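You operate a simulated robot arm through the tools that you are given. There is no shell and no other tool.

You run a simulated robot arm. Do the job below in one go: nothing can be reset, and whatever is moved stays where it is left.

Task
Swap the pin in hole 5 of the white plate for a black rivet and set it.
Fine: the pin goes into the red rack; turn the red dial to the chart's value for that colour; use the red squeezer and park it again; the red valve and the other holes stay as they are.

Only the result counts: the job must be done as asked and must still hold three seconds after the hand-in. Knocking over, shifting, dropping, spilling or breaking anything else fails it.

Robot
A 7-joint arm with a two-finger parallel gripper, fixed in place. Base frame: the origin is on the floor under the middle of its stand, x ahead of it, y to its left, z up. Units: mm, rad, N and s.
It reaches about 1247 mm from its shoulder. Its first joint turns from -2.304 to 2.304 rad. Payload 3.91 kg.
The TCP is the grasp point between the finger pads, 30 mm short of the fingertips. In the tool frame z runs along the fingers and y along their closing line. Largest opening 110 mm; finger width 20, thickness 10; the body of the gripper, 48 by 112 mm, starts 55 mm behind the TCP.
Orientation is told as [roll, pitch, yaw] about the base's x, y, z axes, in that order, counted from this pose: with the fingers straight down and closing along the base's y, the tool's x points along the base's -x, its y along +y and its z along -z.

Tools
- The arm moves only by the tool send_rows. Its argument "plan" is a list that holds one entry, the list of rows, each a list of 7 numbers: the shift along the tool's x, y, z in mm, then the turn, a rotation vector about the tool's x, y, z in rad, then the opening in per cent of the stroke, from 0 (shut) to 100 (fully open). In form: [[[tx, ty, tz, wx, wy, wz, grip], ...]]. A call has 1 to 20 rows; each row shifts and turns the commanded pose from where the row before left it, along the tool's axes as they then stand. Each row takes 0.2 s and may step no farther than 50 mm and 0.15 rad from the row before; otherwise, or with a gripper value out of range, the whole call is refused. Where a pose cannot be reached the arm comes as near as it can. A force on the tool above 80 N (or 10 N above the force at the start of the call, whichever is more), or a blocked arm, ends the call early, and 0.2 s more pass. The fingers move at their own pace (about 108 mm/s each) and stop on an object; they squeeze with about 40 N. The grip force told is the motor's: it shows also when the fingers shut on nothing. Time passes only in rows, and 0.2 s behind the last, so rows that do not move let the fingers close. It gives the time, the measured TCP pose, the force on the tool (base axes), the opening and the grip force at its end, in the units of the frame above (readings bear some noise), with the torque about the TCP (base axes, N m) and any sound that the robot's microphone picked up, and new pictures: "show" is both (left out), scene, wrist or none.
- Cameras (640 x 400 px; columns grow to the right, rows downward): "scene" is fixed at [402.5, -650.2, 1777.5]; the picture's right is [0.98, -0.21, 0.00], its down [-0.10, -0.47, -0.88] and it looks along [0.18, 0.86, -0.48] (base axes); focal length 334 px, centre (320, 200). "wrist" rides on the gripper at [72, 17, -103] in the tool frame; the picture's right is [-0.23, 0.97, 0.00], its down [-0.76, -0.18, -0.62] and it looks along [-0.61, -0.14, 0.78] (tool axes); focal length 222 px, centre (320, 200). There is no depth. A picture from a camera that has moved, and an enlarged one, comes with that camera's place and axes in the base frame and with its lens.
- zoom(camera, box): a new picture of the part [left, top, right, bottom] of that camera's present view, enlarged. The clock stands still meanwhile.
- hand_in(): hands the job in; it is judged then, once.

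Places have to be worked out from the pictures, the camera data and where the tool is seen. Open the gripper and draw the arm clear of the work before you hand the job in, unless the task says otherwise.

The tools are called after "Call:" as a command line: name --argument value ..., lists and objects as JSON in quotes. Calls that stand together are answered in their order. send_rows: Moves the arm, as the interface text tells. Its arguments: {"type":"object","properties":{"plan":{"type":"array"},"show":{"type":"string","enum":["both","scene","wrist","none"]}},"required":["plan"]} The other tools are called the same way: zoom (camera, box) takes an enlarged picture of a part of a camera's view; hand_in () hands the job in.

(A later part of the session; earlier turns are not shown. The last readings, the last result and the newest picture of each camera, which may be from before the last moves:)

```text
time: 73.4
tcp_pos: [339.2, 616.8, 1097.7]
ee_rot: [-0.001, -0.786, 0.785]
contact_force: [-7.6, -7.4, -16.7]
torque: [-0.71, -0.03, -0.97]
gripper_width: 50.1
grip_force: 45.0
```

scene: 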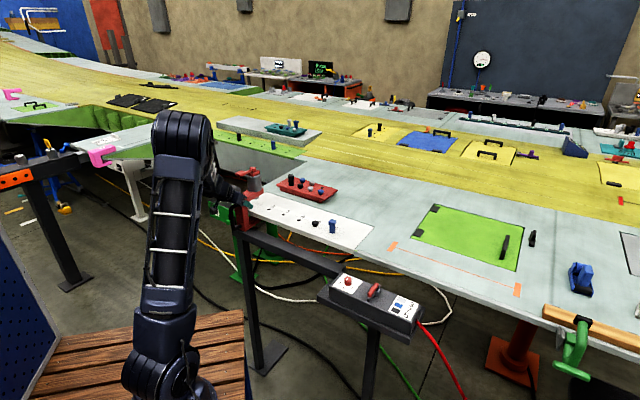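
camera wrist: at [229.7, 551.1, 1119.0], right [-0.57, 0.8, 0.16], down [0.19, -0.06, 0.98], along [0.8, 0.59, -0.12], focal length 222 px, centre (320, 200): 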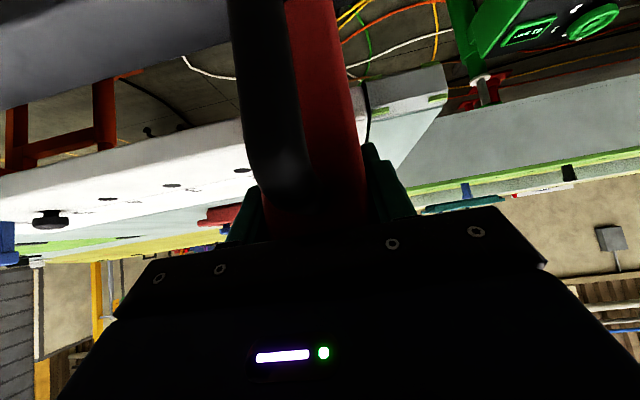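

The stiff response shows it's guided by the rail. I'll relieve the remaining pull and drag it along toward hole 5, checking the forces as I go.

Call:
send_rows --plan '[[[1.2, 0, 0.7, 0, 0, 0, 0], [0, -5, 0, 0, 0, 0, 0], [0, -8, 0, 0, 0, 0, 0], [0, -10, 0, 0, 0, 0, 0], [0, -10, 0, 0, 0, 0, 0], [0, -10, 0, 0, 0, 0, 0], [0, 0, 0, 0, 0, 0, 0]]]' --show "scene"

Call:
zoom --camera "scene" --box '[210, 155, 310, 245]'

```text
time: 75.0
tcp_pos: [368.9, 586.6, 1096.9]
ee_rot: [0.001, -0.787, 0.783]
contact_force: [-5.5, -5.7, 26.1]
torque: [-1.0, 0.32, 0.53]
gripper_width: 49.9
grip_force: 45.4
```

scene: 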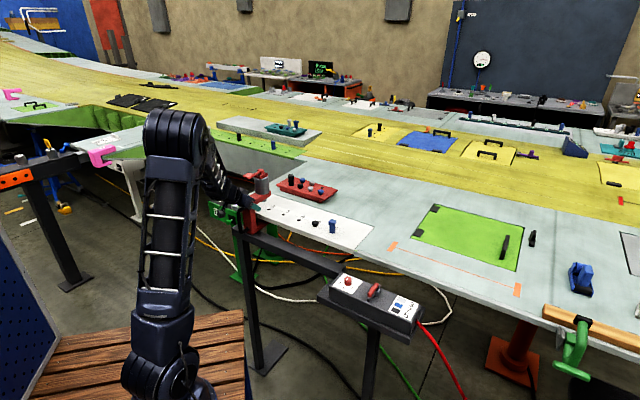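

```text
4.44 times, centred on (260, 200) of scene
camera zoom: at [402.5, -650.2, 1777.5], right [0.98, -0.21, 0.0], down [-0.1, -0.47, -0.88], along [0.18, 0.86, -0.48], focal length 1485 px, centre (587, 200)
```

zoom: 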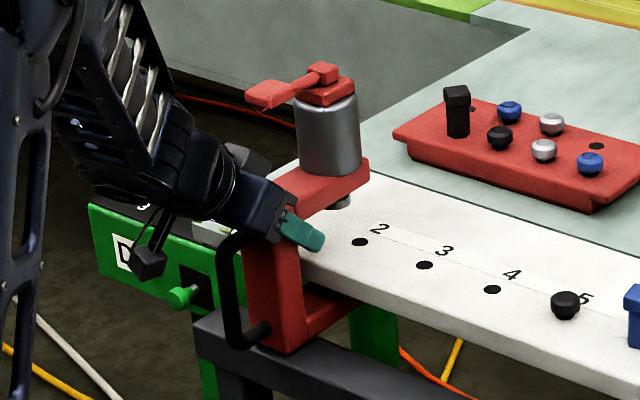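

The drag works, and the ram foot at about z=1079 will clear the rivet head, which tops out near 1068. I'll trim the vertical load and continue along the rail.

Call:
send_rows --plan '[[[-0.9, -6, -1.3, 0, 0, 0, 0], [0, -10, 0, 0, 0, 0, 0], [0, -12, 0, 0, 0, 0, 0], [0, -12, 0, 0, 0, 0, 0], [0, -12, 0, 0, 0, 0, 0], [0, -10, 0, 0, 0, 0, 0], [0, 0, 0, 0, 0, 0, 0]]]' --show "none"

```text
time: 76.6
tcp_pos: [415.5, 543.0, 1097.0]
ee_rot: [0.001, -0.786, 0.785]
contact_force: [-5.4, -8.1, -7.9]
torque: [-0.04, 0.92, 0.94]
gripper_width: 49.9
grip_force: 44.9
```

Forces are small. I'll continue.

Call:
send_rows --plan '[[[0, -8, 0, 0, 0, 0, 0], [0, -12, 0, 0, 0, 0, 0], [0, -12, 0, 0, 0, 0, 0], [0, -12, 0, 0, 0, 0, 0], [0, -12, 0, 0, 0, 0, 0], [0, -12, 0, 0, 0, 0, 0], [0, -8, 0, 0, 0, 0, 0], [0, 0, 0, 0, 0, 0, 0]]]' --show "none"

```text
time: 78.4
tcp_pos: [467.1, 489.0, 1098.1]
ee_rot: [0.0, -0.783, 0.781]
contact_force: [12.1, 10.2, -9.2]
torque: [-0.03, 0.52, 0.59]
gripper_width: 49.9
grip_force: 44.9
```

It's at w≈15 with light forces. I'll trim slightly and continue toward hole 5.

Call:
send_rows --plan '[[[-0.4, -8, 0.4, 0, 0, 0, 0], [0, -12, 0, 0, 0, 0, 0], [0, -12, 0, 0, 0, 0, 0], [0, -12, 0, 0, 0, 0, 0], [0, -12, 0, 0, 0, 0, 0], [0, -12, 0, 0, 0, 0, 0], [0, -8, 0, 0, 0, 0, 0], [0, 0, 0, 0, 0, 0, 0]]]' --show "both"

Call:
zoom --camera "scene" --box '[250, 155, 350, 255]'

```text
time: 80.2
tcp_pos: [522.2, 433.5, 1097.6]
ee_rot: [0.0, -0.787, 0.787]
contact_force: [-19.1, -22.5, -3.0]
torque: [0.42, 0.81, 0.98]
gripper_width: 49.9
grip_force: 45.1
camera wrist: at [421.5, 358.6, 1120.0], right [-0.57, 0.8, 0.16], down [0.19, -0.06, 0.98], along [0.8, 0.59, -0.12], focal length 222 px, centre (320, 200)
```

scene: 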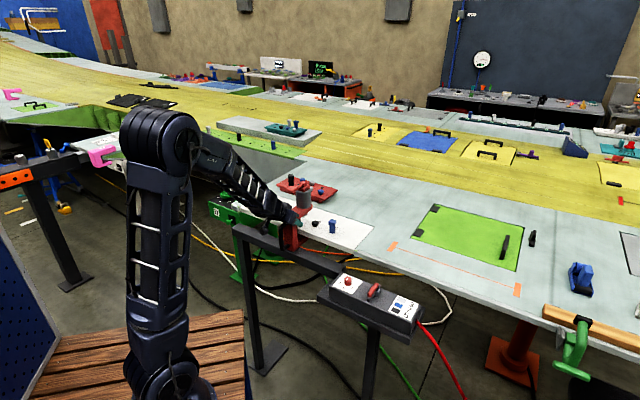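
wrist: 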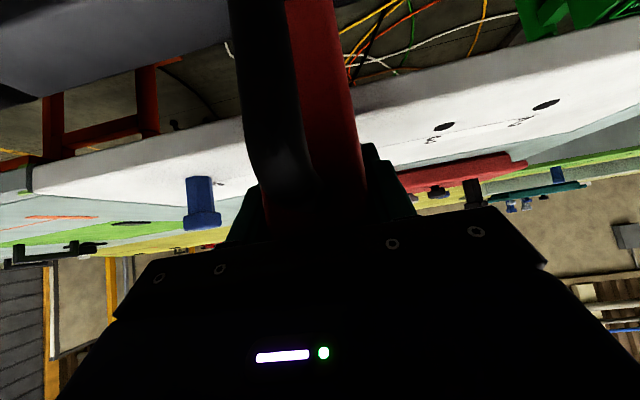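

```text
4.00 times, centred on (300, 205) of scene
camera zoom: at [402.5, -650.2, 1777.5], right [0.98, -0.21, 0.0], down [-0.1, -0.47, -0.88], along [0.18, 0.86, -0.48], focal length 1336 px, centre (400, 180)
```

zoom: 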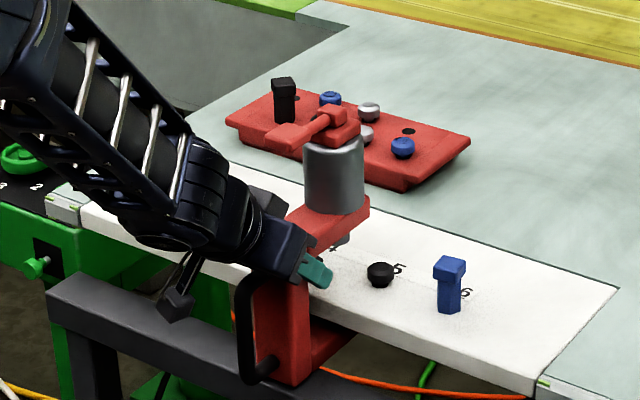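

The ram is approaching the rivet at TCP w≈-63. I'll relieve the sideways load and move the last 52 mm to hole 5.

Call:
send_rows --plan '[[[0.8, -6, -0.8, 0, 0, 0, 0], [0, -10, 0, 0, 0, 0, 0], [0, -10, 0, 0, 0, 0, 0], [0, -8, 0, 0, 0, 0, 0], [0, 0, 0, 0, 0, 0, 0]]]' --show "scene"

Call:
zoom --camera "scene" --box '[270, 175, 350, 235]'

```text
time: 81.4
tcp_pos: [545.9, 411.2, 1098.7]
ee_rot: [0.0, -0.784, 0.784]
contact_force: [8.2, 6.2, -19.6]
torque: [-0.29, 0.47, 0.77]
gripper_width: 50.1
grip_force: 44.4
```

scene: 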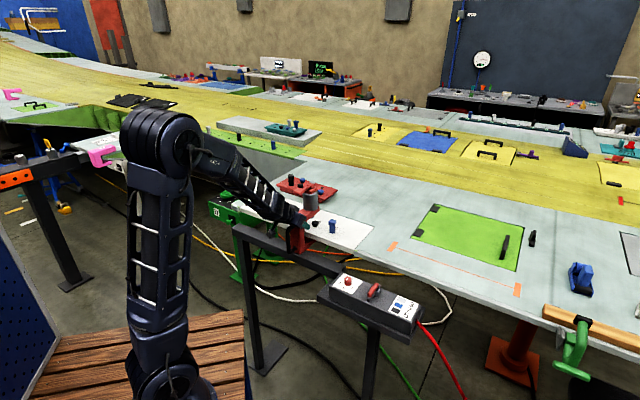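

```text
6.67 times, centred on (310, 205) of scene
camera zoom: at [402.5, -650.2, 1777.5], right [0.98, -0.21, 0.0], down [-0.1, -0.47, -0.88], along [0.18, 0.86, -0.48], focal length 2227 px, centre (387, 167)
```

zoom: 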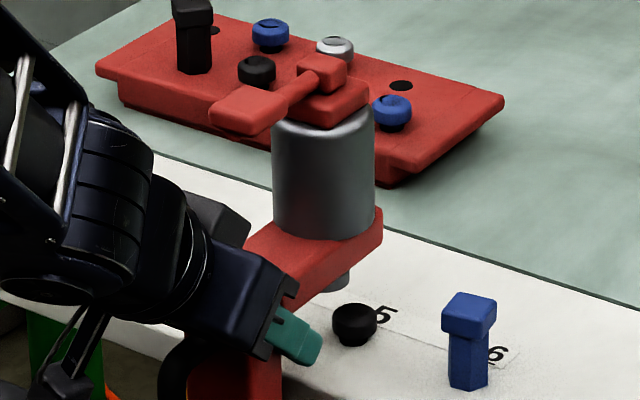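

About 19 mm remain. I'll move that distance slowly and check the alignment over the rivet.

Call:
send_rows --plan '[[[0.6, -6, 0.6, 0, 0, 0, 0], [0, -7, 0, 0, 0, 0, 0], [0, -6, 0, 0, 0, 0, 0], [0, 0, 0, 0, 0, 0, 0]]]' --show "scene"

Call:
zoom --camera "scene" --box '[270, 175, 350, 235]'

```text
time: 82.4
tcp_pos: [558.8, 396.4, 1097.3]
ee_rot: [0.0, -0.785, 0.784]
contact_force: [20.8, 10.9, -13.3]
torque: [-0.09, 0.46, 0.66]
gripper_width: 50.0
grip_force: 44.6
```

scene: 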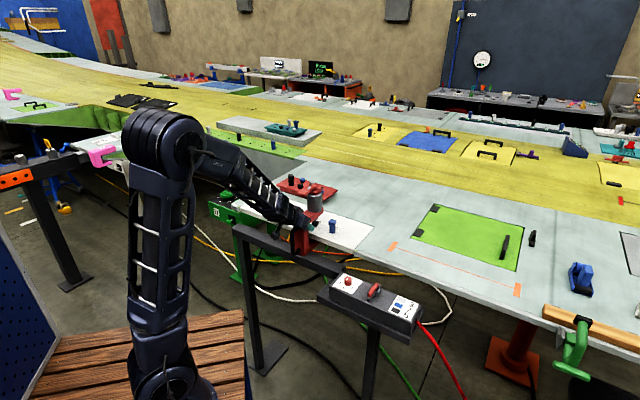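

```text
6.67 times, centred on (310, 205) of scene
camera zoom: at [402.5, -650.2, 1777.5], right [0.98, -0.21, 0.0], down [-0.1, -0.47, -0.88], along [0.18, 0.86, -0.48], focal length 2227 px, centre (387, 167)
```

zoom: 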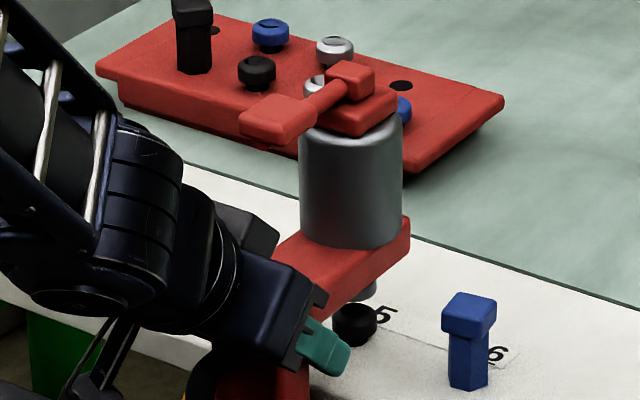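

The ram is right over the rivet at TCP w≈-114.8. I'll open the fingers and back out along the tool axis.

Call:
send_rows --plan '[[[0, 0, 0, 0, 0, 0, 70], [0, 0, 0, 0, 0, 0, 70], [0, 0, 0, 0, 0, 0, 70], [0, 0, -20, 0, 0, 0, 70], [0, 0, -35, 0, 0, 0, 70], [0, 0, -45, 0, 0, 0, 70], [-30, 0, -35, 0, 0, 0, 70], [0, 0, 0, 0, 0, 0, 70]]]'

Call:
zoom --camera "scene" --box '[270, 165, 350, 265]'

Call:
zoom --camera "wrist" --box '[200, 0, 440, 200]'

```text
time: 84.2
tcp_pos: [507.4, 344.5, 1214.1]
ee_rot: [0.001, -0.787, 0.785]
contact_force: [0.1, 1.3, 0.7]
torque: [-0.02, 0.01, -0.01]
gripper_width: 76.9
grip_force: 0.1
camera wrist: at [406.7, 268.5, 1236.6], right [-0.57, 0.8, 0.16], down [0.19, -0.06, 0.98], along [0.79, 0.59, -0.12], focal length 222 px, centre (320, 200)
```

scene: 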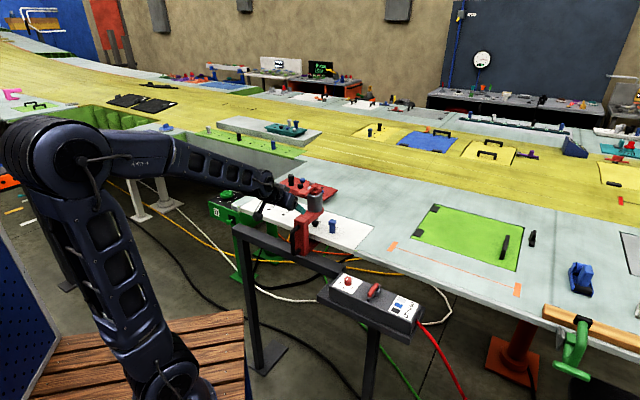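
wrist: 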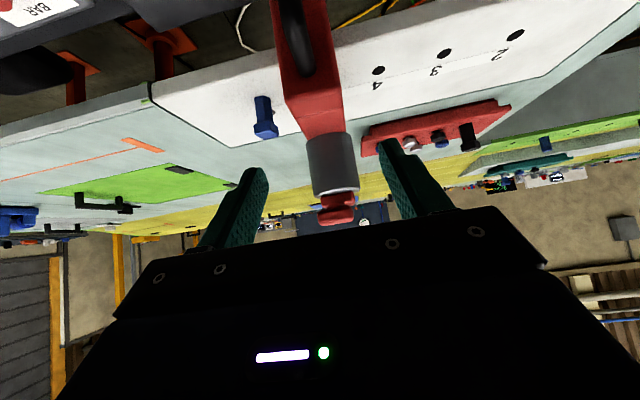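

```text
4.00 times, centred on (310, 215) of scene
camera zoom: at [402.5, -650.2, 1777.5], right [0.98, -0.21, 0.0], down [-0.1, -0.47, -0.88], along [0.18, 0.86, -0.48], focal length 1336 px, centre (360, 140)
```

zoom: 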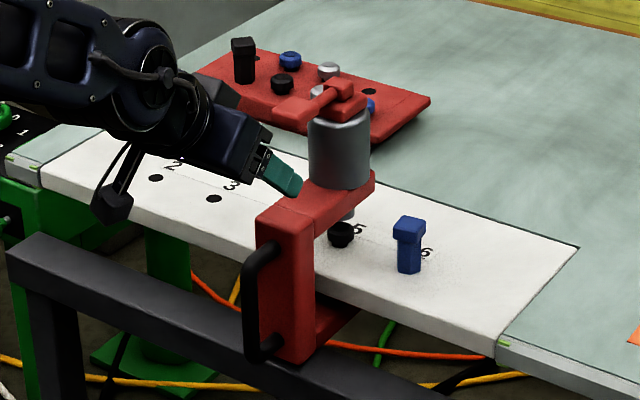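

```text
2.00 times, centred on (320, 100) of wrist
camera zoom: at [406.7, 268.5, 1236.6], right [-0.57, 0.8, 0.16], down [0.19, -0.06, 0.98], along [0.79, 0.59, -0.12], focal length 444 px, centre (320, 400)
```

zoom: 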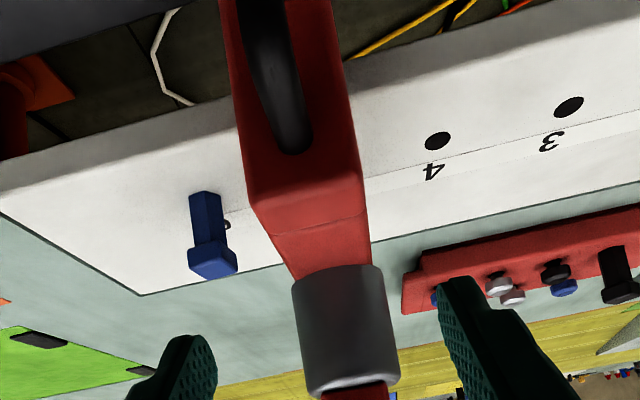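

The squeezer stays put over hole 5. I'll rise, bring the hand back to vertical with fingers closed, and move above the lever pad.

Call:
send_rows --plan '[[[-32, 0, -32, 0, 0, 0, 40], [-32, 0, -32, 0, 0, 0, 20], [0, 0, 0, 0, 0.131, 0, 0], [0, 0, 0, 0, 0.131, 0, 0], [0, 0, 0, 0, 0.131, 0, 0], [0, 0, 0, 0, 0.131, 0, 0], [0, 0, 0, 0, 0.131, 0, 0], [0, 0, 0, 0, 0.131, 0, 0], [-30, 0, 0, 0, 0, 0, 0], [-30, 0, 0, 0, 0, 0, 0], [-28, 0, 0, 0, 0, 0, 0], [0, 0, 0, 0, 0, 0, 0]]]'

Call:
zoom --camera "wrist" --box '[220, 40, 420, 180]'

```text
time: 86.8
tcp_pos: [569.0, 407.3, 1304.5]
ee_rot: [0.001, 0.0, 0.786]
contact_force: [0.5, -0.5, -0.7]
torque: [0.0, -0.01, -0.02]
gripper_width: 0.3
grip_force: 37.6
camera wrist: at [504.3, 368.3, 1408.8], right [-0.53, 0.85, 0.0], down [0.66, 0.41, 0.62], along [0.53, 0.33, -0.78], focal length 222 px, centre (320, 200)
```

scene: 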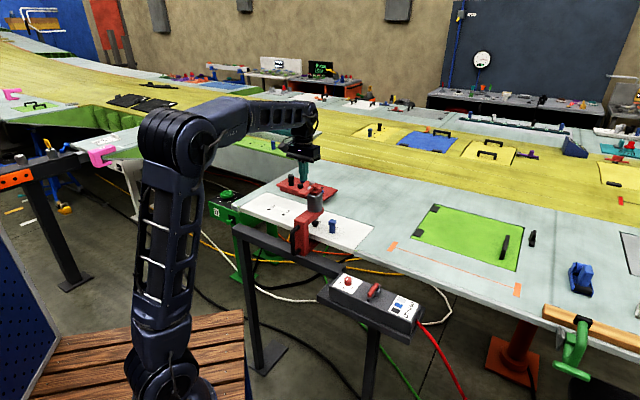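
wrist: 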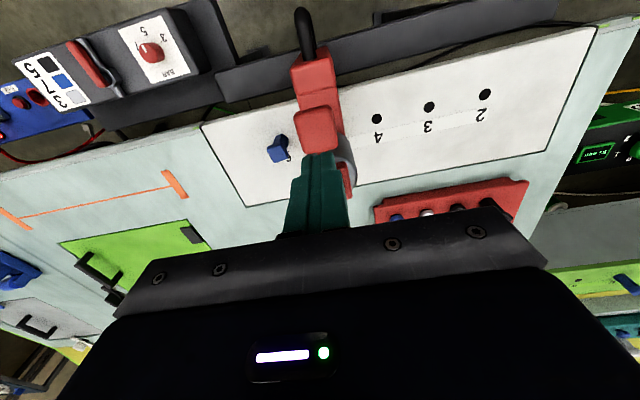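

```text
2.86 times, centred on (320, 110) of wrist
camera zoom: at [504.3, 368.3, 1408.8], right [-0.53, 0.85, 0.0], down [0.66, 0.41, 0.62], along [0.53, 0.33, -0.78], focal length 635 px, centre (320, 457)
```

zoom: 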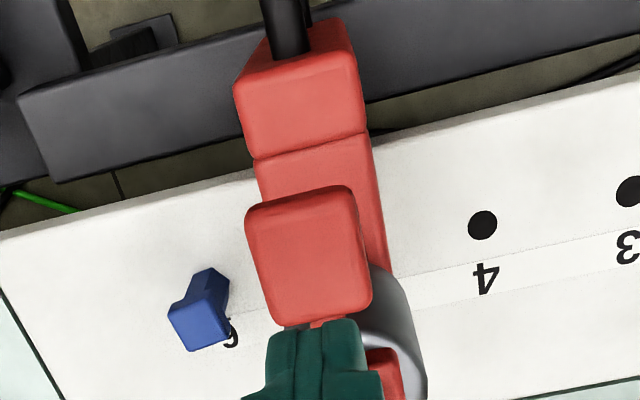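

The pad is centred near u=687, w=-116, z≈1220, almost directly under the fingers. I'll descend to just above it.

Call:
send_rows --plan '[[[5, -1.5, 15, 0, 0, 0, 0], [0, 0, 20, 0, 0, 0, 0], [0, 0, 11, 0, 0, 0, 0], [0, 0, 0, 0, 0, 0, 0]]]'

Call:
zoom --camera "wrist" --box '[240, 80, 400, 200]'

Call:
zoom --camera "scene" --box '[270, 155, 350, 255]'

```text
time: 87.8
tcp_pos: [564.6, 403.1, 1257.6]
ee_rot: [0.001, 0.001, 0.786]
contact_force: [-2.4, -0.9, 4.3]
torque: [-0.05, 0.01, 0.01]
gripper_width: 0.0
grip_force: 37.8
camera wrist: at [501.2, 362.3, 1362.5], right [-0.53, 0.85, 0.0], down [0.66, 0.41, 0.62], along [0.53, 0.33, -0.78], focal length 222 px, centre (320, 200)
```

scene: 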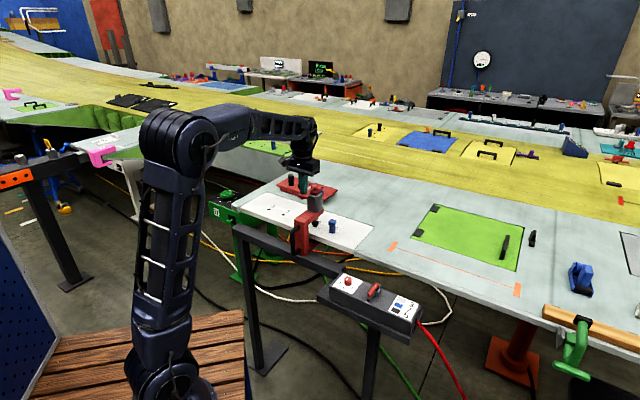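
wrist: 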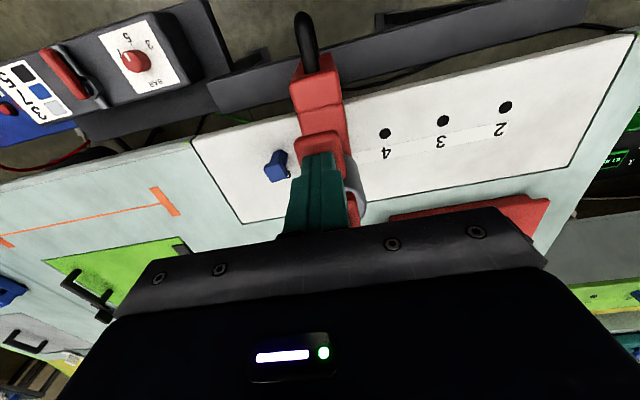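

```text
3.33 times, centred on (320, 140) of wrist
camera zoom: at [501.2, 362.3, 1362.5], right [-0.53, 0.85, 0.0], down [0.66, 0.41, 0.62], along [0.53, 0.33, -0.78], focal length 740 px, centre (320, 400)
```

zoom: 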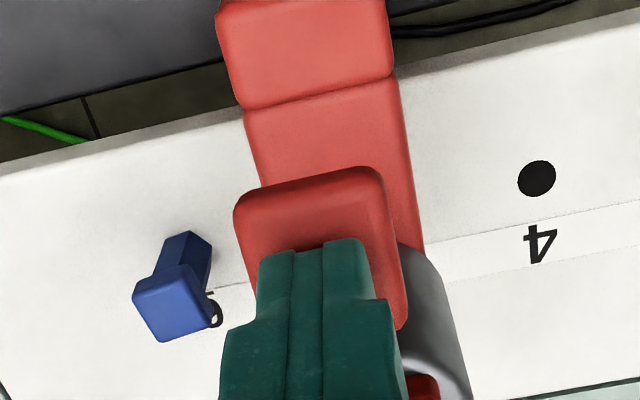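

```text
4.00 times, centred on (310, 205) of scene
camera zoom: at [402.5, -650.2, 1777.5], right [0.98, -0.21, 0.0], down [-0.1, -0.47, -0.88], along [0.18, 0.86, -0.48], focal length 1336 px, centre (360, 180)
```

zoom: 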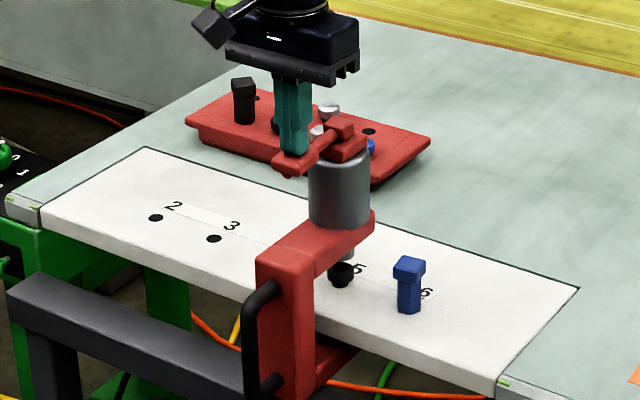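

I already feel 4 N, so the fingertips are on the pad with its top at about z≈1228. I'll press down slowly and watch the force and sound.

Call:
send_rows --plan '[[[0, 0, 2, 0, 0, 0, 0], [0, 0, 2, 0, 0, 0, 0], [0, 0, 0, 0, 0, 0, 0]]]' --show "none"

Call:
send_rows --plan '[[[0, 0, 2, 0, 0, 0, 0], [0, 0, 2, 0, 0, 0, 0], [0, 0, 0, 0, 0, 0, 0]]]' --show "none"

```text
time: 88.6
tcp_pos: [565.4, 402.3, 1254.1]
ee_rot: [0.0, 0.0, 0.784]
contact_force: [-2.7, -3.0, 5.9]
torque: [-0.08, 0.02, 0.03]
gripper_width: 0.1
grip_force: 37.4
```

```text
time: 89.4
tcp_pos: [565.2, 401.5, 1251.4]
ee_rot: [0.0, -0.001, 0.785]
contact_force: [-1.2, 1.7, 5.5]
torque: [0.1, -0.01, 0.0]
gripper_width: 0.0
grip_force: 37.7
```

The lever is giving way smoothly with about 5 N. I'll keep pressing in small steps.

Call:
send_rows --plan '[[[0, 0, 3, 0, 0, 0, 0], [0, 0, 3, 0, 0, 0, 0], [0, 0, 0, 0, 0, 0, 0]]]' --show "none"

Call:
send_rows --plan '[[[0, 0, 3, 0, 0, 0, 0], [0, 0, 3, 0, 0, 0, 0], [0, 0, 0, 0, 0, 0, 0]]]' --show "scene"

Call:
zoom --camera "scene" --box '[270, 155, 350, 255]'

```text
time: 90.2
tcp_pos: [564.6, 402.8, 1245.3]
ee_rot: [0.0, 0.0, 0.785]
contact_force: [1.7, -1.3, 7.7]
torque: [0.0, -0.11, -0.01]
gripper_width: 0.1
grip_force: 37.9
```

```text
time: 91.0
tcp_pos: [564.4, 402.6, 1243.3]
ee_rot: [-0.001, -0.008, 0.784]
contact_force: [6.4, -1.5, 61.7]
torque: [0.45, -0.6, -0.06]
gripper_width: 0.4
grip_force: 37.5
```

scene: 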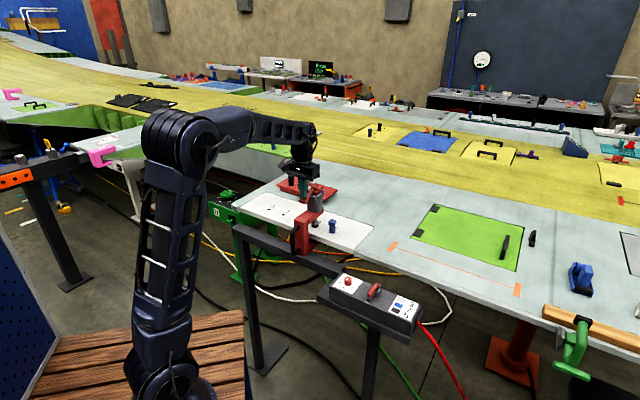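

```text
4.00 times, centred on (310, 205) of scene
camera zoom: at [402.5, -650.2, 1777.5], right [0.98, -0.21, 0.0], down [-0.1, -0.47, -0.88], along [0.18, 0.86, -0.48], focal length 1336 px, centre (360, 180)
```

zoom: 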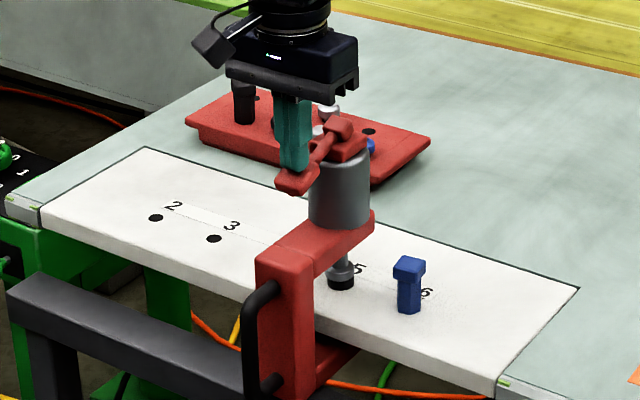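

The ram came down on the rivet and the lever reached its stop at about 62 N. I'll zoom in on the rivet.

Call:
zoom --camera "scene" --box '[295, 205, 335, 245]'

Call:
send_rows --plan '[[[0, 0, -1, 0, 0, 0, 0], [0, 0, 0, 0, 0, 0, 0], [0, 0, 0, 0, 0, 0, 0], [0, 0, 0, 0, 0, 0, 0]]]' --show "scene"

Call:
zoom --camera "scene" --box '[295, 205, 335, 245]'

```text
10.00 times, centred on (315, 225) of scene
camera zoom: at [402.5, -650.2, 1777.5], right [0.98, -0.21, 0.0], down [-0.1, -0.47, -0.88], along [0.18, 0.86, -0.48], focal length 3341 px, centre (370, -50)
```

zoom: 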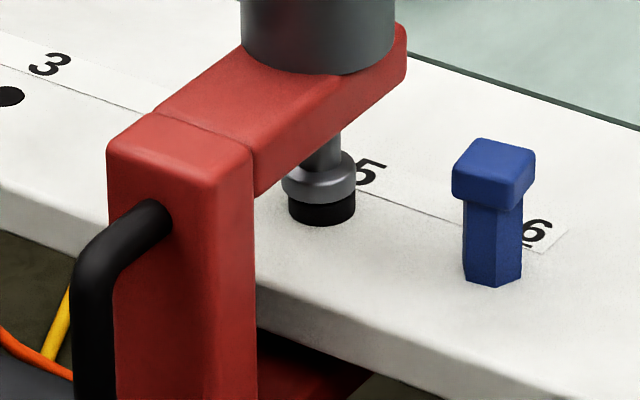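

```text
time: 92.0
tcp_pos: [563.3, 402.2, 1241.4]
ee_rot: [-0.002, -0.002, 0.785]
contact_force: [5.4, -0.2, 61.9]
torque: [0.45, -0.55, -0.1]
gripper_width: 0.0
grip_force: 38.0
```

scene: 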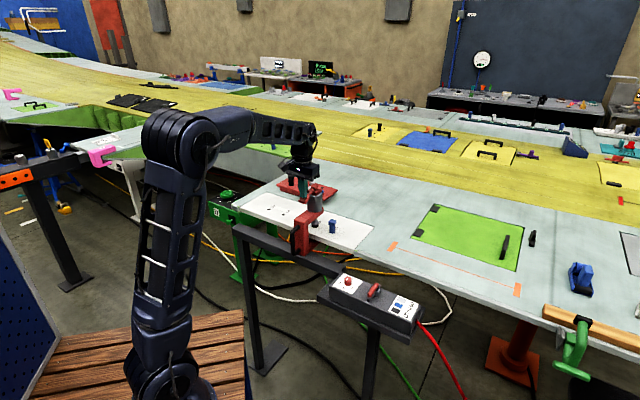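

```text
10.00 times, centred on (315, 225) of scene
camera zoom: at [402.5, -650.2, 1777.5], right [0.98, -0.21, 0.0], down [-0.1, -0.47, -0.88], along [0.18, 0.86, -0.48], focal length 3341 px, centre (370, -50)
```

zoom: 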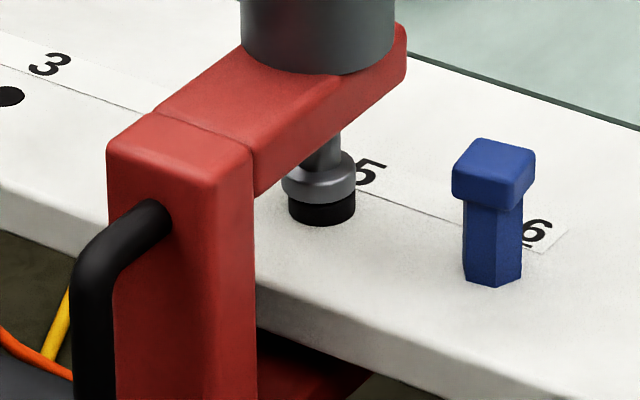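

The ram has flattened the rivet onto the plate. I'll release the lever slowly and check that it springs back.

Call:
send_rows --plan '[[[0, 0, -4, 0, 0, 0, 0], [0, 0, -5, 0, 0, 0, 0], [0, 0, -6, 0, 0, 0, 0], [0, 0, -8, 0, 0, 0, 0], [0, 0, -15, 0, 0, 0, 0], [0, 0, -30, 0, 0, 0, 0], [0, 0, 0, 0, 0, 0, 0]]]'

Call:
zoom --camera "scene" --box '[270, 155, 350, 255]'

Call:
zoom --camera "scene" --box '[295, 205, 335, 245]'

```text
time: 93.6
tcp_pos: [563.0, 401.8, 1308.6]
ee_rot: [0.0, 0.001, 0.785]
contact_force: [-0.6, -0.1, 0.4]
torque: [-0.02, -0.02, -0.02]
gripper_width: 0.2
grip_force: 37.5
camera wrist: at [500.2, 362.7, 1412.2], right [-0.53, 0.85, 0.0], down [0.66, 0.41, 0.62], along [0.53, 0.33, -0.78], focal length 222 px, centre (320, 200)
```

scene: 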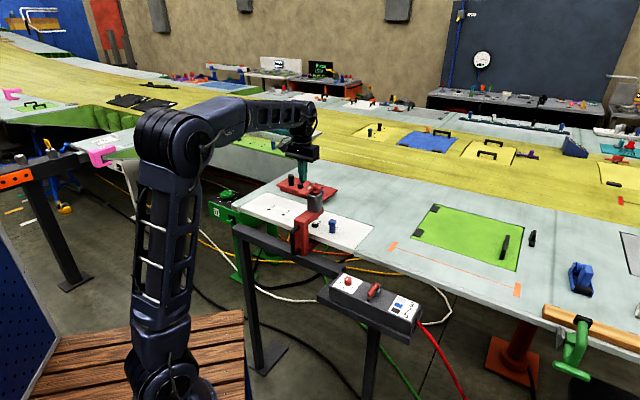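
wrist: 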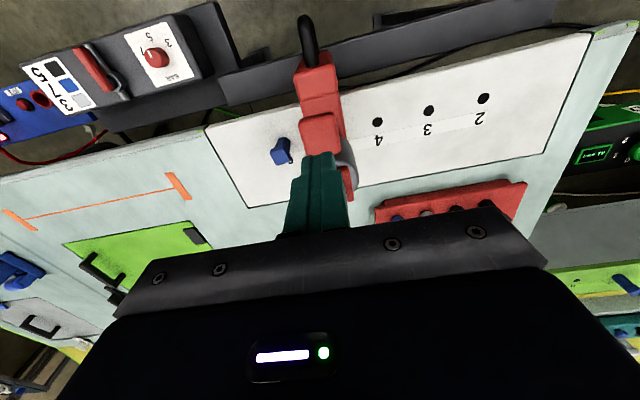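

```text
4.00 times, centred on (310, 205) of scene
camera zoom: at [402.5, -650.2, 1777.5], right [0.98, -0.21, 0.0], down [-0.1, -0.47, -0.88], along [0.18, 0.86, -0.48], focal length 1336 px, centre (360, 180)
```

zoom: 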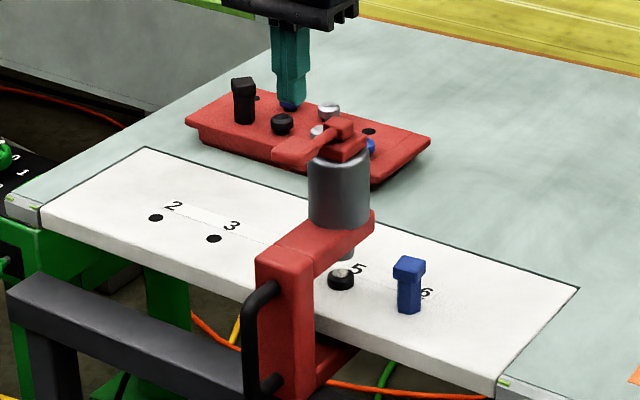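

```text
10.00 times, centred on (315, 225) of scene
camera zoom: at [402.5, -650.2, 1777.5], right [0.98, -0.21, 0.0], down [-0.1, -0.47, -0.88], along [0.18, 0.86, -0.48], focal length 3341 px, centre (370, -50)
```

zoom: 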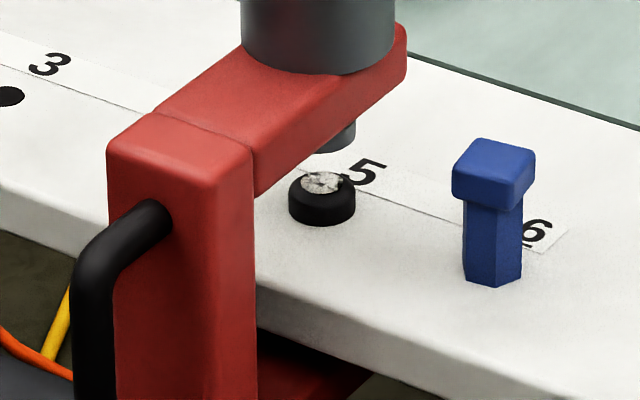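

The rivet is set, the lever has sprung back and the ram has retracted. Now I'll park the squeezer, retracing the approach: back off, tilt 45° and return to the pre-grasp pose.

Call:
send_rows --plan '[[[27, -0.4, 0, 0, 0, 0, 70], [27, -0.4, 2, 0, 0, 0, 70], [25.8, 0, 2, 0, 0, 0, 70], [0, 0, 0, 0, -0.131, 0, 70], [0, 0, 0, 0, -0.131, 0, 70], [0, 0, 0, 0, -0.131, 0, 70], [0, 0, 0, 0, -0.131, 0, 70], [0, 0, 0, 0, -0.131, 0, 70], [0, 0, 0, 0, -0.131, 0, 70], [32, 0, 32, 0, 0, 0, 70], [32, 0, 32, 0, 0, 0, 70], [30, 0, 35, 0, 0, 0, 70], [0, 0, 0, 0, 0, 0, 70]]]'

Call:
zoom --camera "wrist" --box '[200, 0, 440, 200]'

Call:
zoom --camera "scene" --box '[260, 165, 350, 255]'

```text
time: 96.4
tcp_pos: [512.4, 346.1, 1166.9]
ee_rot: [0.0, -0.786, 0.786]
contact_force: [0.5, -0.9, -0.5]
torque: [-0.02, -0.01, -0.04]
gripper_width: 77.2
grip_force: 0.1
camera wrist: at [412.7, 270.2, 1188.8], right [-0.57, 0.8, 0.16], down [0.19, -0.06, 0.98], along [0.8, 0.59, -0.12], focal length 222 px, centre (320, 200)
```

scene: 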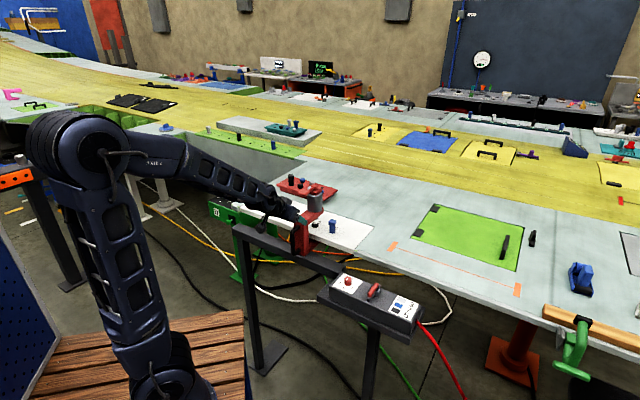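
wrist: 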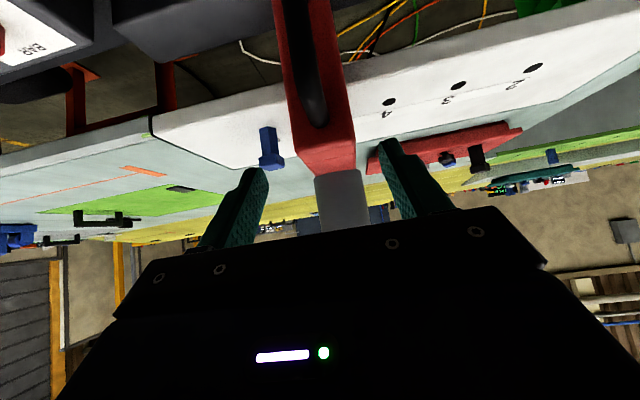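

```text
2.00 times, centred on (320, 100) of wrist
camera zoom: at [412.7, 270.2, 1188.8], right [-0.57, 0.8, 0.16], down [0.19, -0.06, 0.98], along [0.8, 0.59, -0.12], focal length 444 px, centre (320, 400)
```

zoom: 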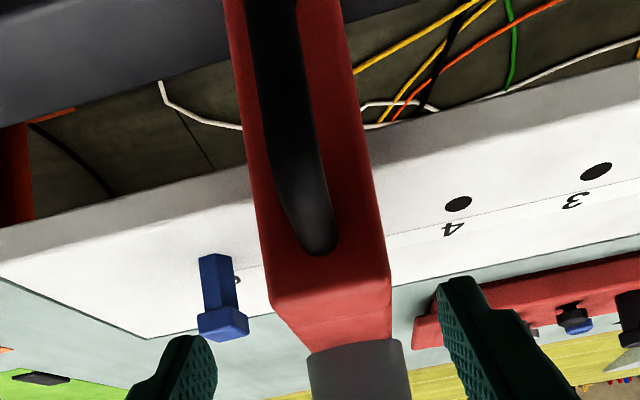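

```text
4.44 times, centred on (305, 210) of scene
camera zoom: at [402.5, -650.2, 1777.5], right [0.98, -0.21, 0.0], down [-0.1, -0.47, -0.88], along [0.18, 0.86, -0.48], focal length 1485 px, centre (387, 156)
```

zoom: 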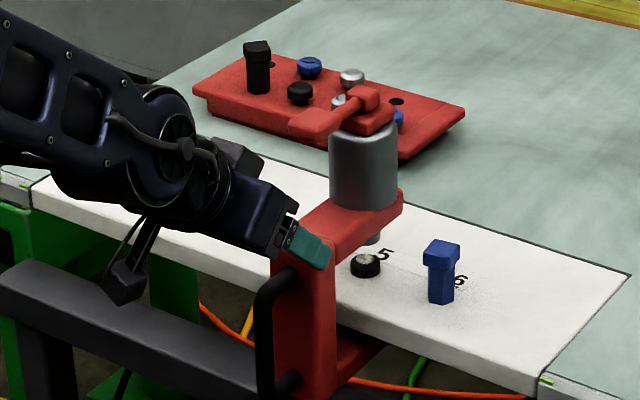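

The column is about 1.8 mm to the +w side of my axis. I'll centre and advance along the tool axis to straddle it.

Call:
send_rows --plan '[[[0, 1.8, 30, 0, 0, 0, 70], [0, 0, 34, 0, 0, 0, 70], [0, 0, 34, 0, 0, 0, 70], [0, 0, 0, 0, 0, 0, 70]]]'

Call:
zoom --camera "wrist" --box '[200, 0, 440, 200]'

Call:
zoom --camera "scene" --box '[260, 165, 350, 255]'

```text
time: 96.9
tcp_pos: [454.6, 416.0, 1147.8]
ee_rot: [0.069, -0.776, 0.845]
contact_force: [-42.6, -44.1, 47.4]
torque: [-1.16, -1.62, -2.54]
gripper_width: 71.8
grip_force: 0.0
out of reach, approached as far as the arm can: row 1
stopped in row 2: the force on the tool passed its limit at 130 N (the readings are from after the stop); the commanded pose is now the measured one
camera wrist: at [363.9, 329.7, 1171.9], right [-0.65, 0.73, 0.21], down [0.24, -0.06, 0.97], along [0.72, 0.68, -0.14], focal length 222 px, centre (320, 200)
```

scene: 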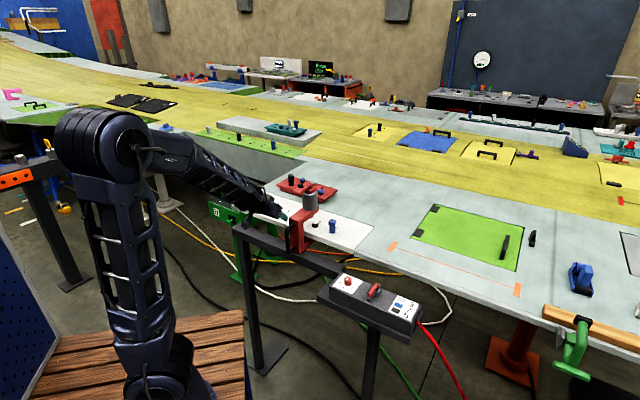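
wrist: 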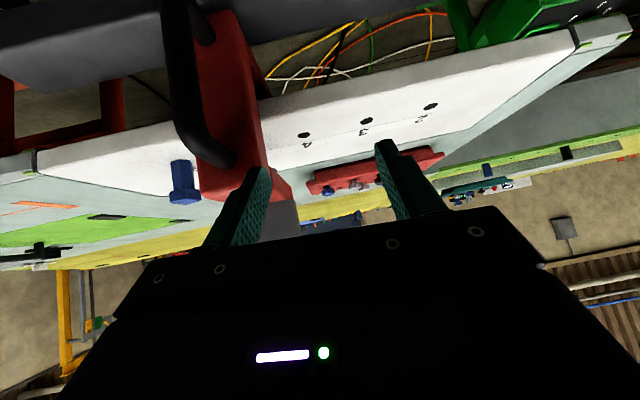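

```text
2.00 times, centred on (320, 100) of wrist
camera zoom: at [363.9, 329.7, 1171.9], right [-0.65, 0.73, 0.21], down [0.24, -0.06, 0.97], along [0.72, 0.68, -0.14], focal length 444 px, centre (320, 400)
```

zoom: 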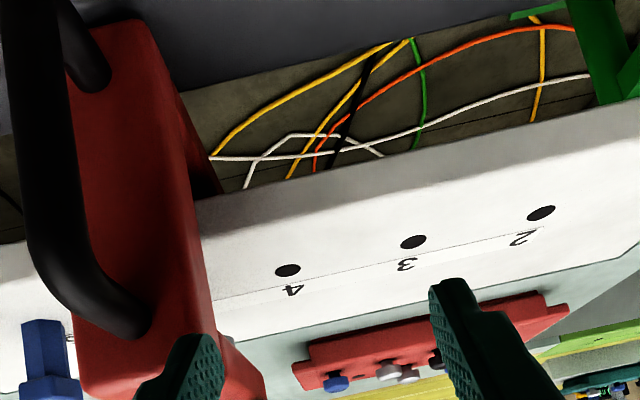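

```text
4.44 times, centred on (305, 210) of scene
camera zoom: at [402.5, -650.2, 1777.5], right [0.98, -0.21, 0.0], down [-0.1, -0.47, -0.88], along [0.18, 0.86, -0.48], focal length 1485 px, centre (387, 156)
```

zoom: 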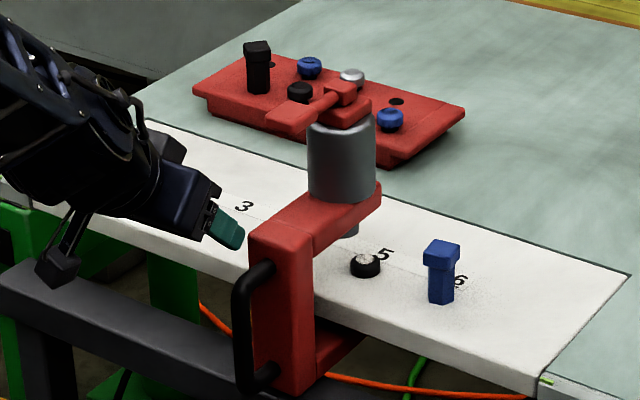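

That step ran into an unreachable pose. The arm swung sideways and the force stop tripped, and the squeezer slid about 20 mm along its rail toward the park side; nothing else looks disturbed. I'll back off gently along the tool axis and reassess.

Call:
send_rows --plan '[[[0, 0, -8, 0, 0, 0, 65], [0, 0, -15, 0, 0, 0, 65], [0, 0, -20, 0, 0, 0, 65], [0, 0, 0, 0, 0, 0, 65]]]'

Call:
zoom --camera "scene" --box '[260, 165, 350, 255]'

```text
time: 97.9
tcp_pos: [438.2, 394.3, 1176.2]
ee_rot: [0.07, -0.773, 0.842]
contact_force: [0.1, -0.4, -0.2]
torque: [0.01, -0.02, 0.04]
gripper_width: 71.5
grip_force: 0.1
camera wrist: at [347.4, 307.3, 1200.1], right [-0.65, 0.73, 0.21], down [0.24, -0.06, 0.97], along [0.72, 0.68, -0.14], focal length 222 px, centre (320, 200)
```

scene: 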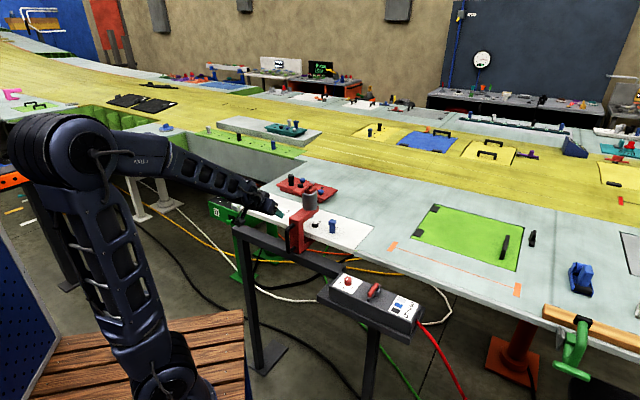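
wrist: 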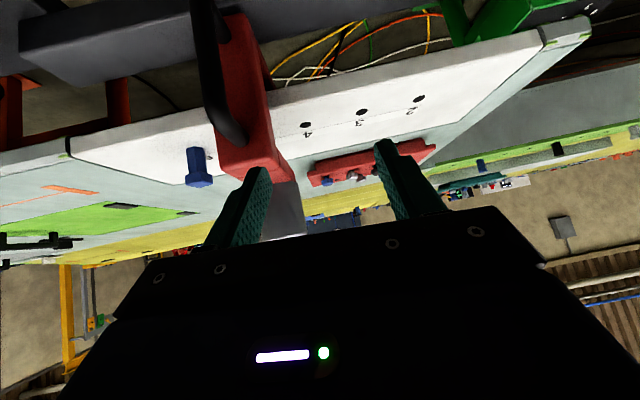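

```text
4.44 times, centred on (305, 210) of scene
camera zoom: at [402.5, -650.2, 1777.5], right [0.98, -0.21, 0.0], down [-0.1, -0.47, -0.88], along [0.18, 0.86, -0.48], focal length 1485 px, centre (387, 156)
```

zoom: 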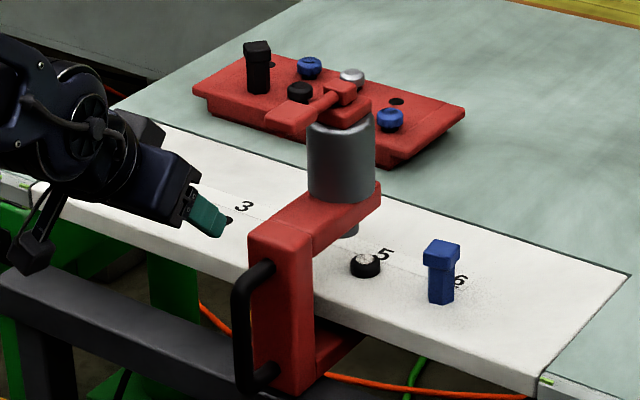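

The squeezer stands clear at about w≈-93. The tilted approach from behind is at the arm's limits here, so I'll go up, return to vertical and grip the silver cylinder from above instead.

Call:
send_rows --plan '[[[-34, 0, -34, 0, 0, 0, 65], [-34, 0, -34, 0, 0, 0, 65], [-20, 0, -20, 0.07, 0, 0, 65], [0, 0, 0, 0, 0.129, 0, 65], [0, 0, 0, 0, 0.129, 0, 65], [0, 0, 0, 0, 0.129, 0, 65], [0, 0, 0, 0, 0.129, 0, 65], [0, 0, 0, 0, 0.129, 0, 65], [0, 0, 0, 0, 0.129, 0, 65], [0, 0, 0, 0, 0, 0.057, 65], [0, 0, 0, 0, 0, 0, 65]]]'

```text
time: 100.3
tcp_pos: [444.3, 391.9, 1299.9]
ee_rot: [-0.001, 0.001, 0.785]
contact_force: [0.4, 0.6, 0.3]
torque: [-0.02, 0.04, -0.02]
gripper_width: 71.6
grip_force: 0.1
camera wrist: at [381.2, 351.9, 1404.0], right [-0.53, 0.85, 0.0], down [0.66, 0.41, 0.62], along [0.53, 0.33, -0.78], focal length 222 px, centre (320, 200)
```

scene: 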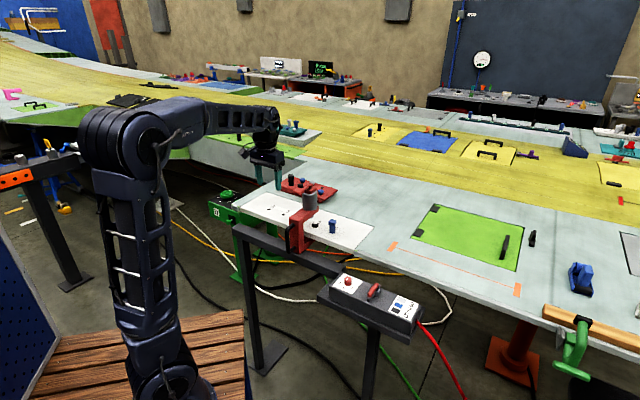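
wrist: 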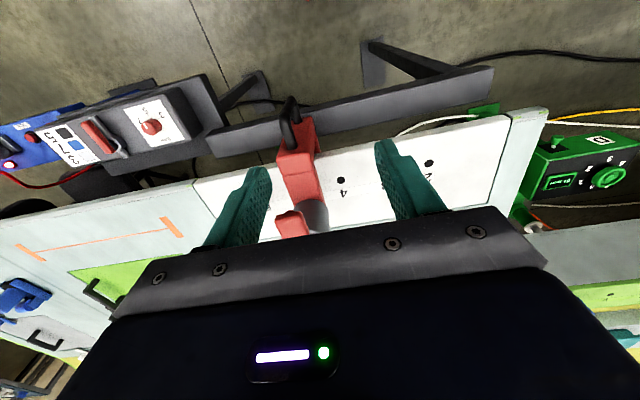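

I'm vertical again. I'll move over the squeezer's cylinder, staying high.

Call:
send_rows --plan '[[[-10, 0, -40, 0, 0, 0, 75], [-39, -14, 0, 0, 0, 0, 75], [-39, -14, 0, 0, 0, 0, 75], [-39, -14, 0, 0, 0, 0, 75], [-39, -14, 0, 0, 0, 0, 75], [0, 0, 0, 0, 0, 0, 75]]]'

Call:
zoom --camera "wrist" --box '[220, 30, 420, 180]'

Call:
zoom --camera "scene" --box '[260, 155, 350, 255]'

```text
time: 101.7
tcp_pos: [602.1, 470.1, 1339.3]
ee_rot: [-0.001, -0.001, 0.788]
contact_force: [-1.4, 0.6, 1.2]
torque: [0.01, -0.01, 0.0]
gripper_width: 82.8
grip_force: 0.0
camera wrist: at [538.6, 431.0, 1444.0], right [-0.53, 0.85, 0.0], down [0.66, 0.41, 0.62], along [0.53, 0.33, -0.78], focal length 222 px, centre (320, 200)
```

scene: 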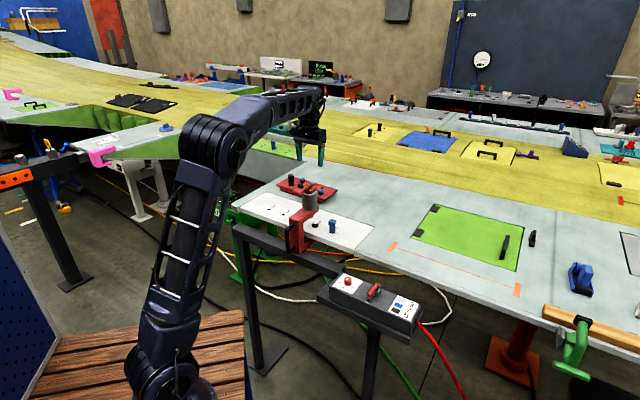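
wrist: 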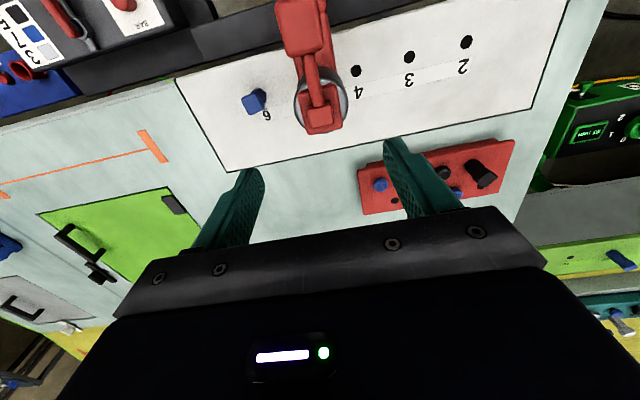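

```text
2.67 times, centred on (320, 105) of wrist
camera zoom: at [538.6, 431.0, 1444.0], right [-0.53, 0.85, 0.0], down [0.66, 0.41, 0.62], along [0.53, 0.33, -0.78], focal length 592 px, centre (320, 453)
```

zoom: 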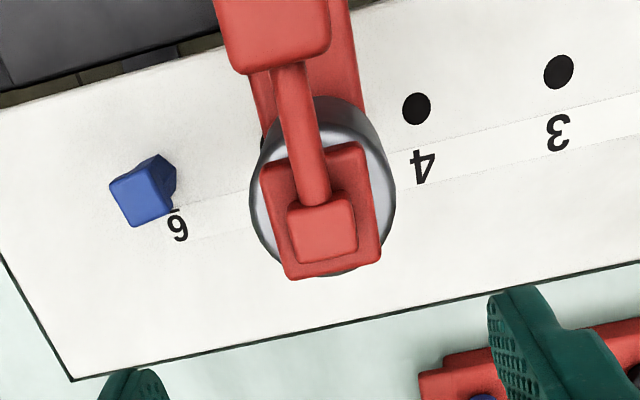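

```text
4.00 times, centred on (305, 205) of scene
camera zoom: at [402.5, -650.2, 1777.5], right [0.98, -0.21, 0.0], down [-0.1, -0.47, -0.88], along [0.18, 0.86, -0.48], focal length 1336 px, centre (380, 180)
```

zoom: 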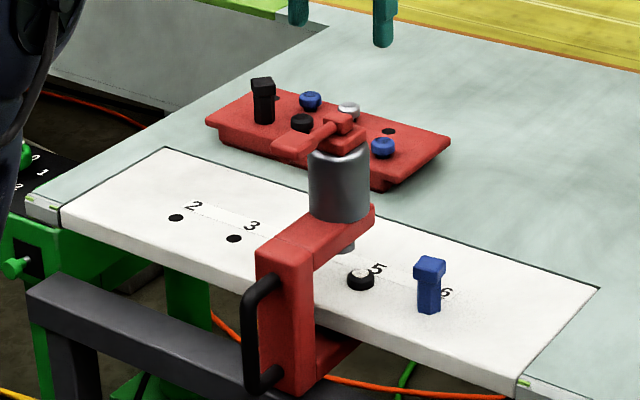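

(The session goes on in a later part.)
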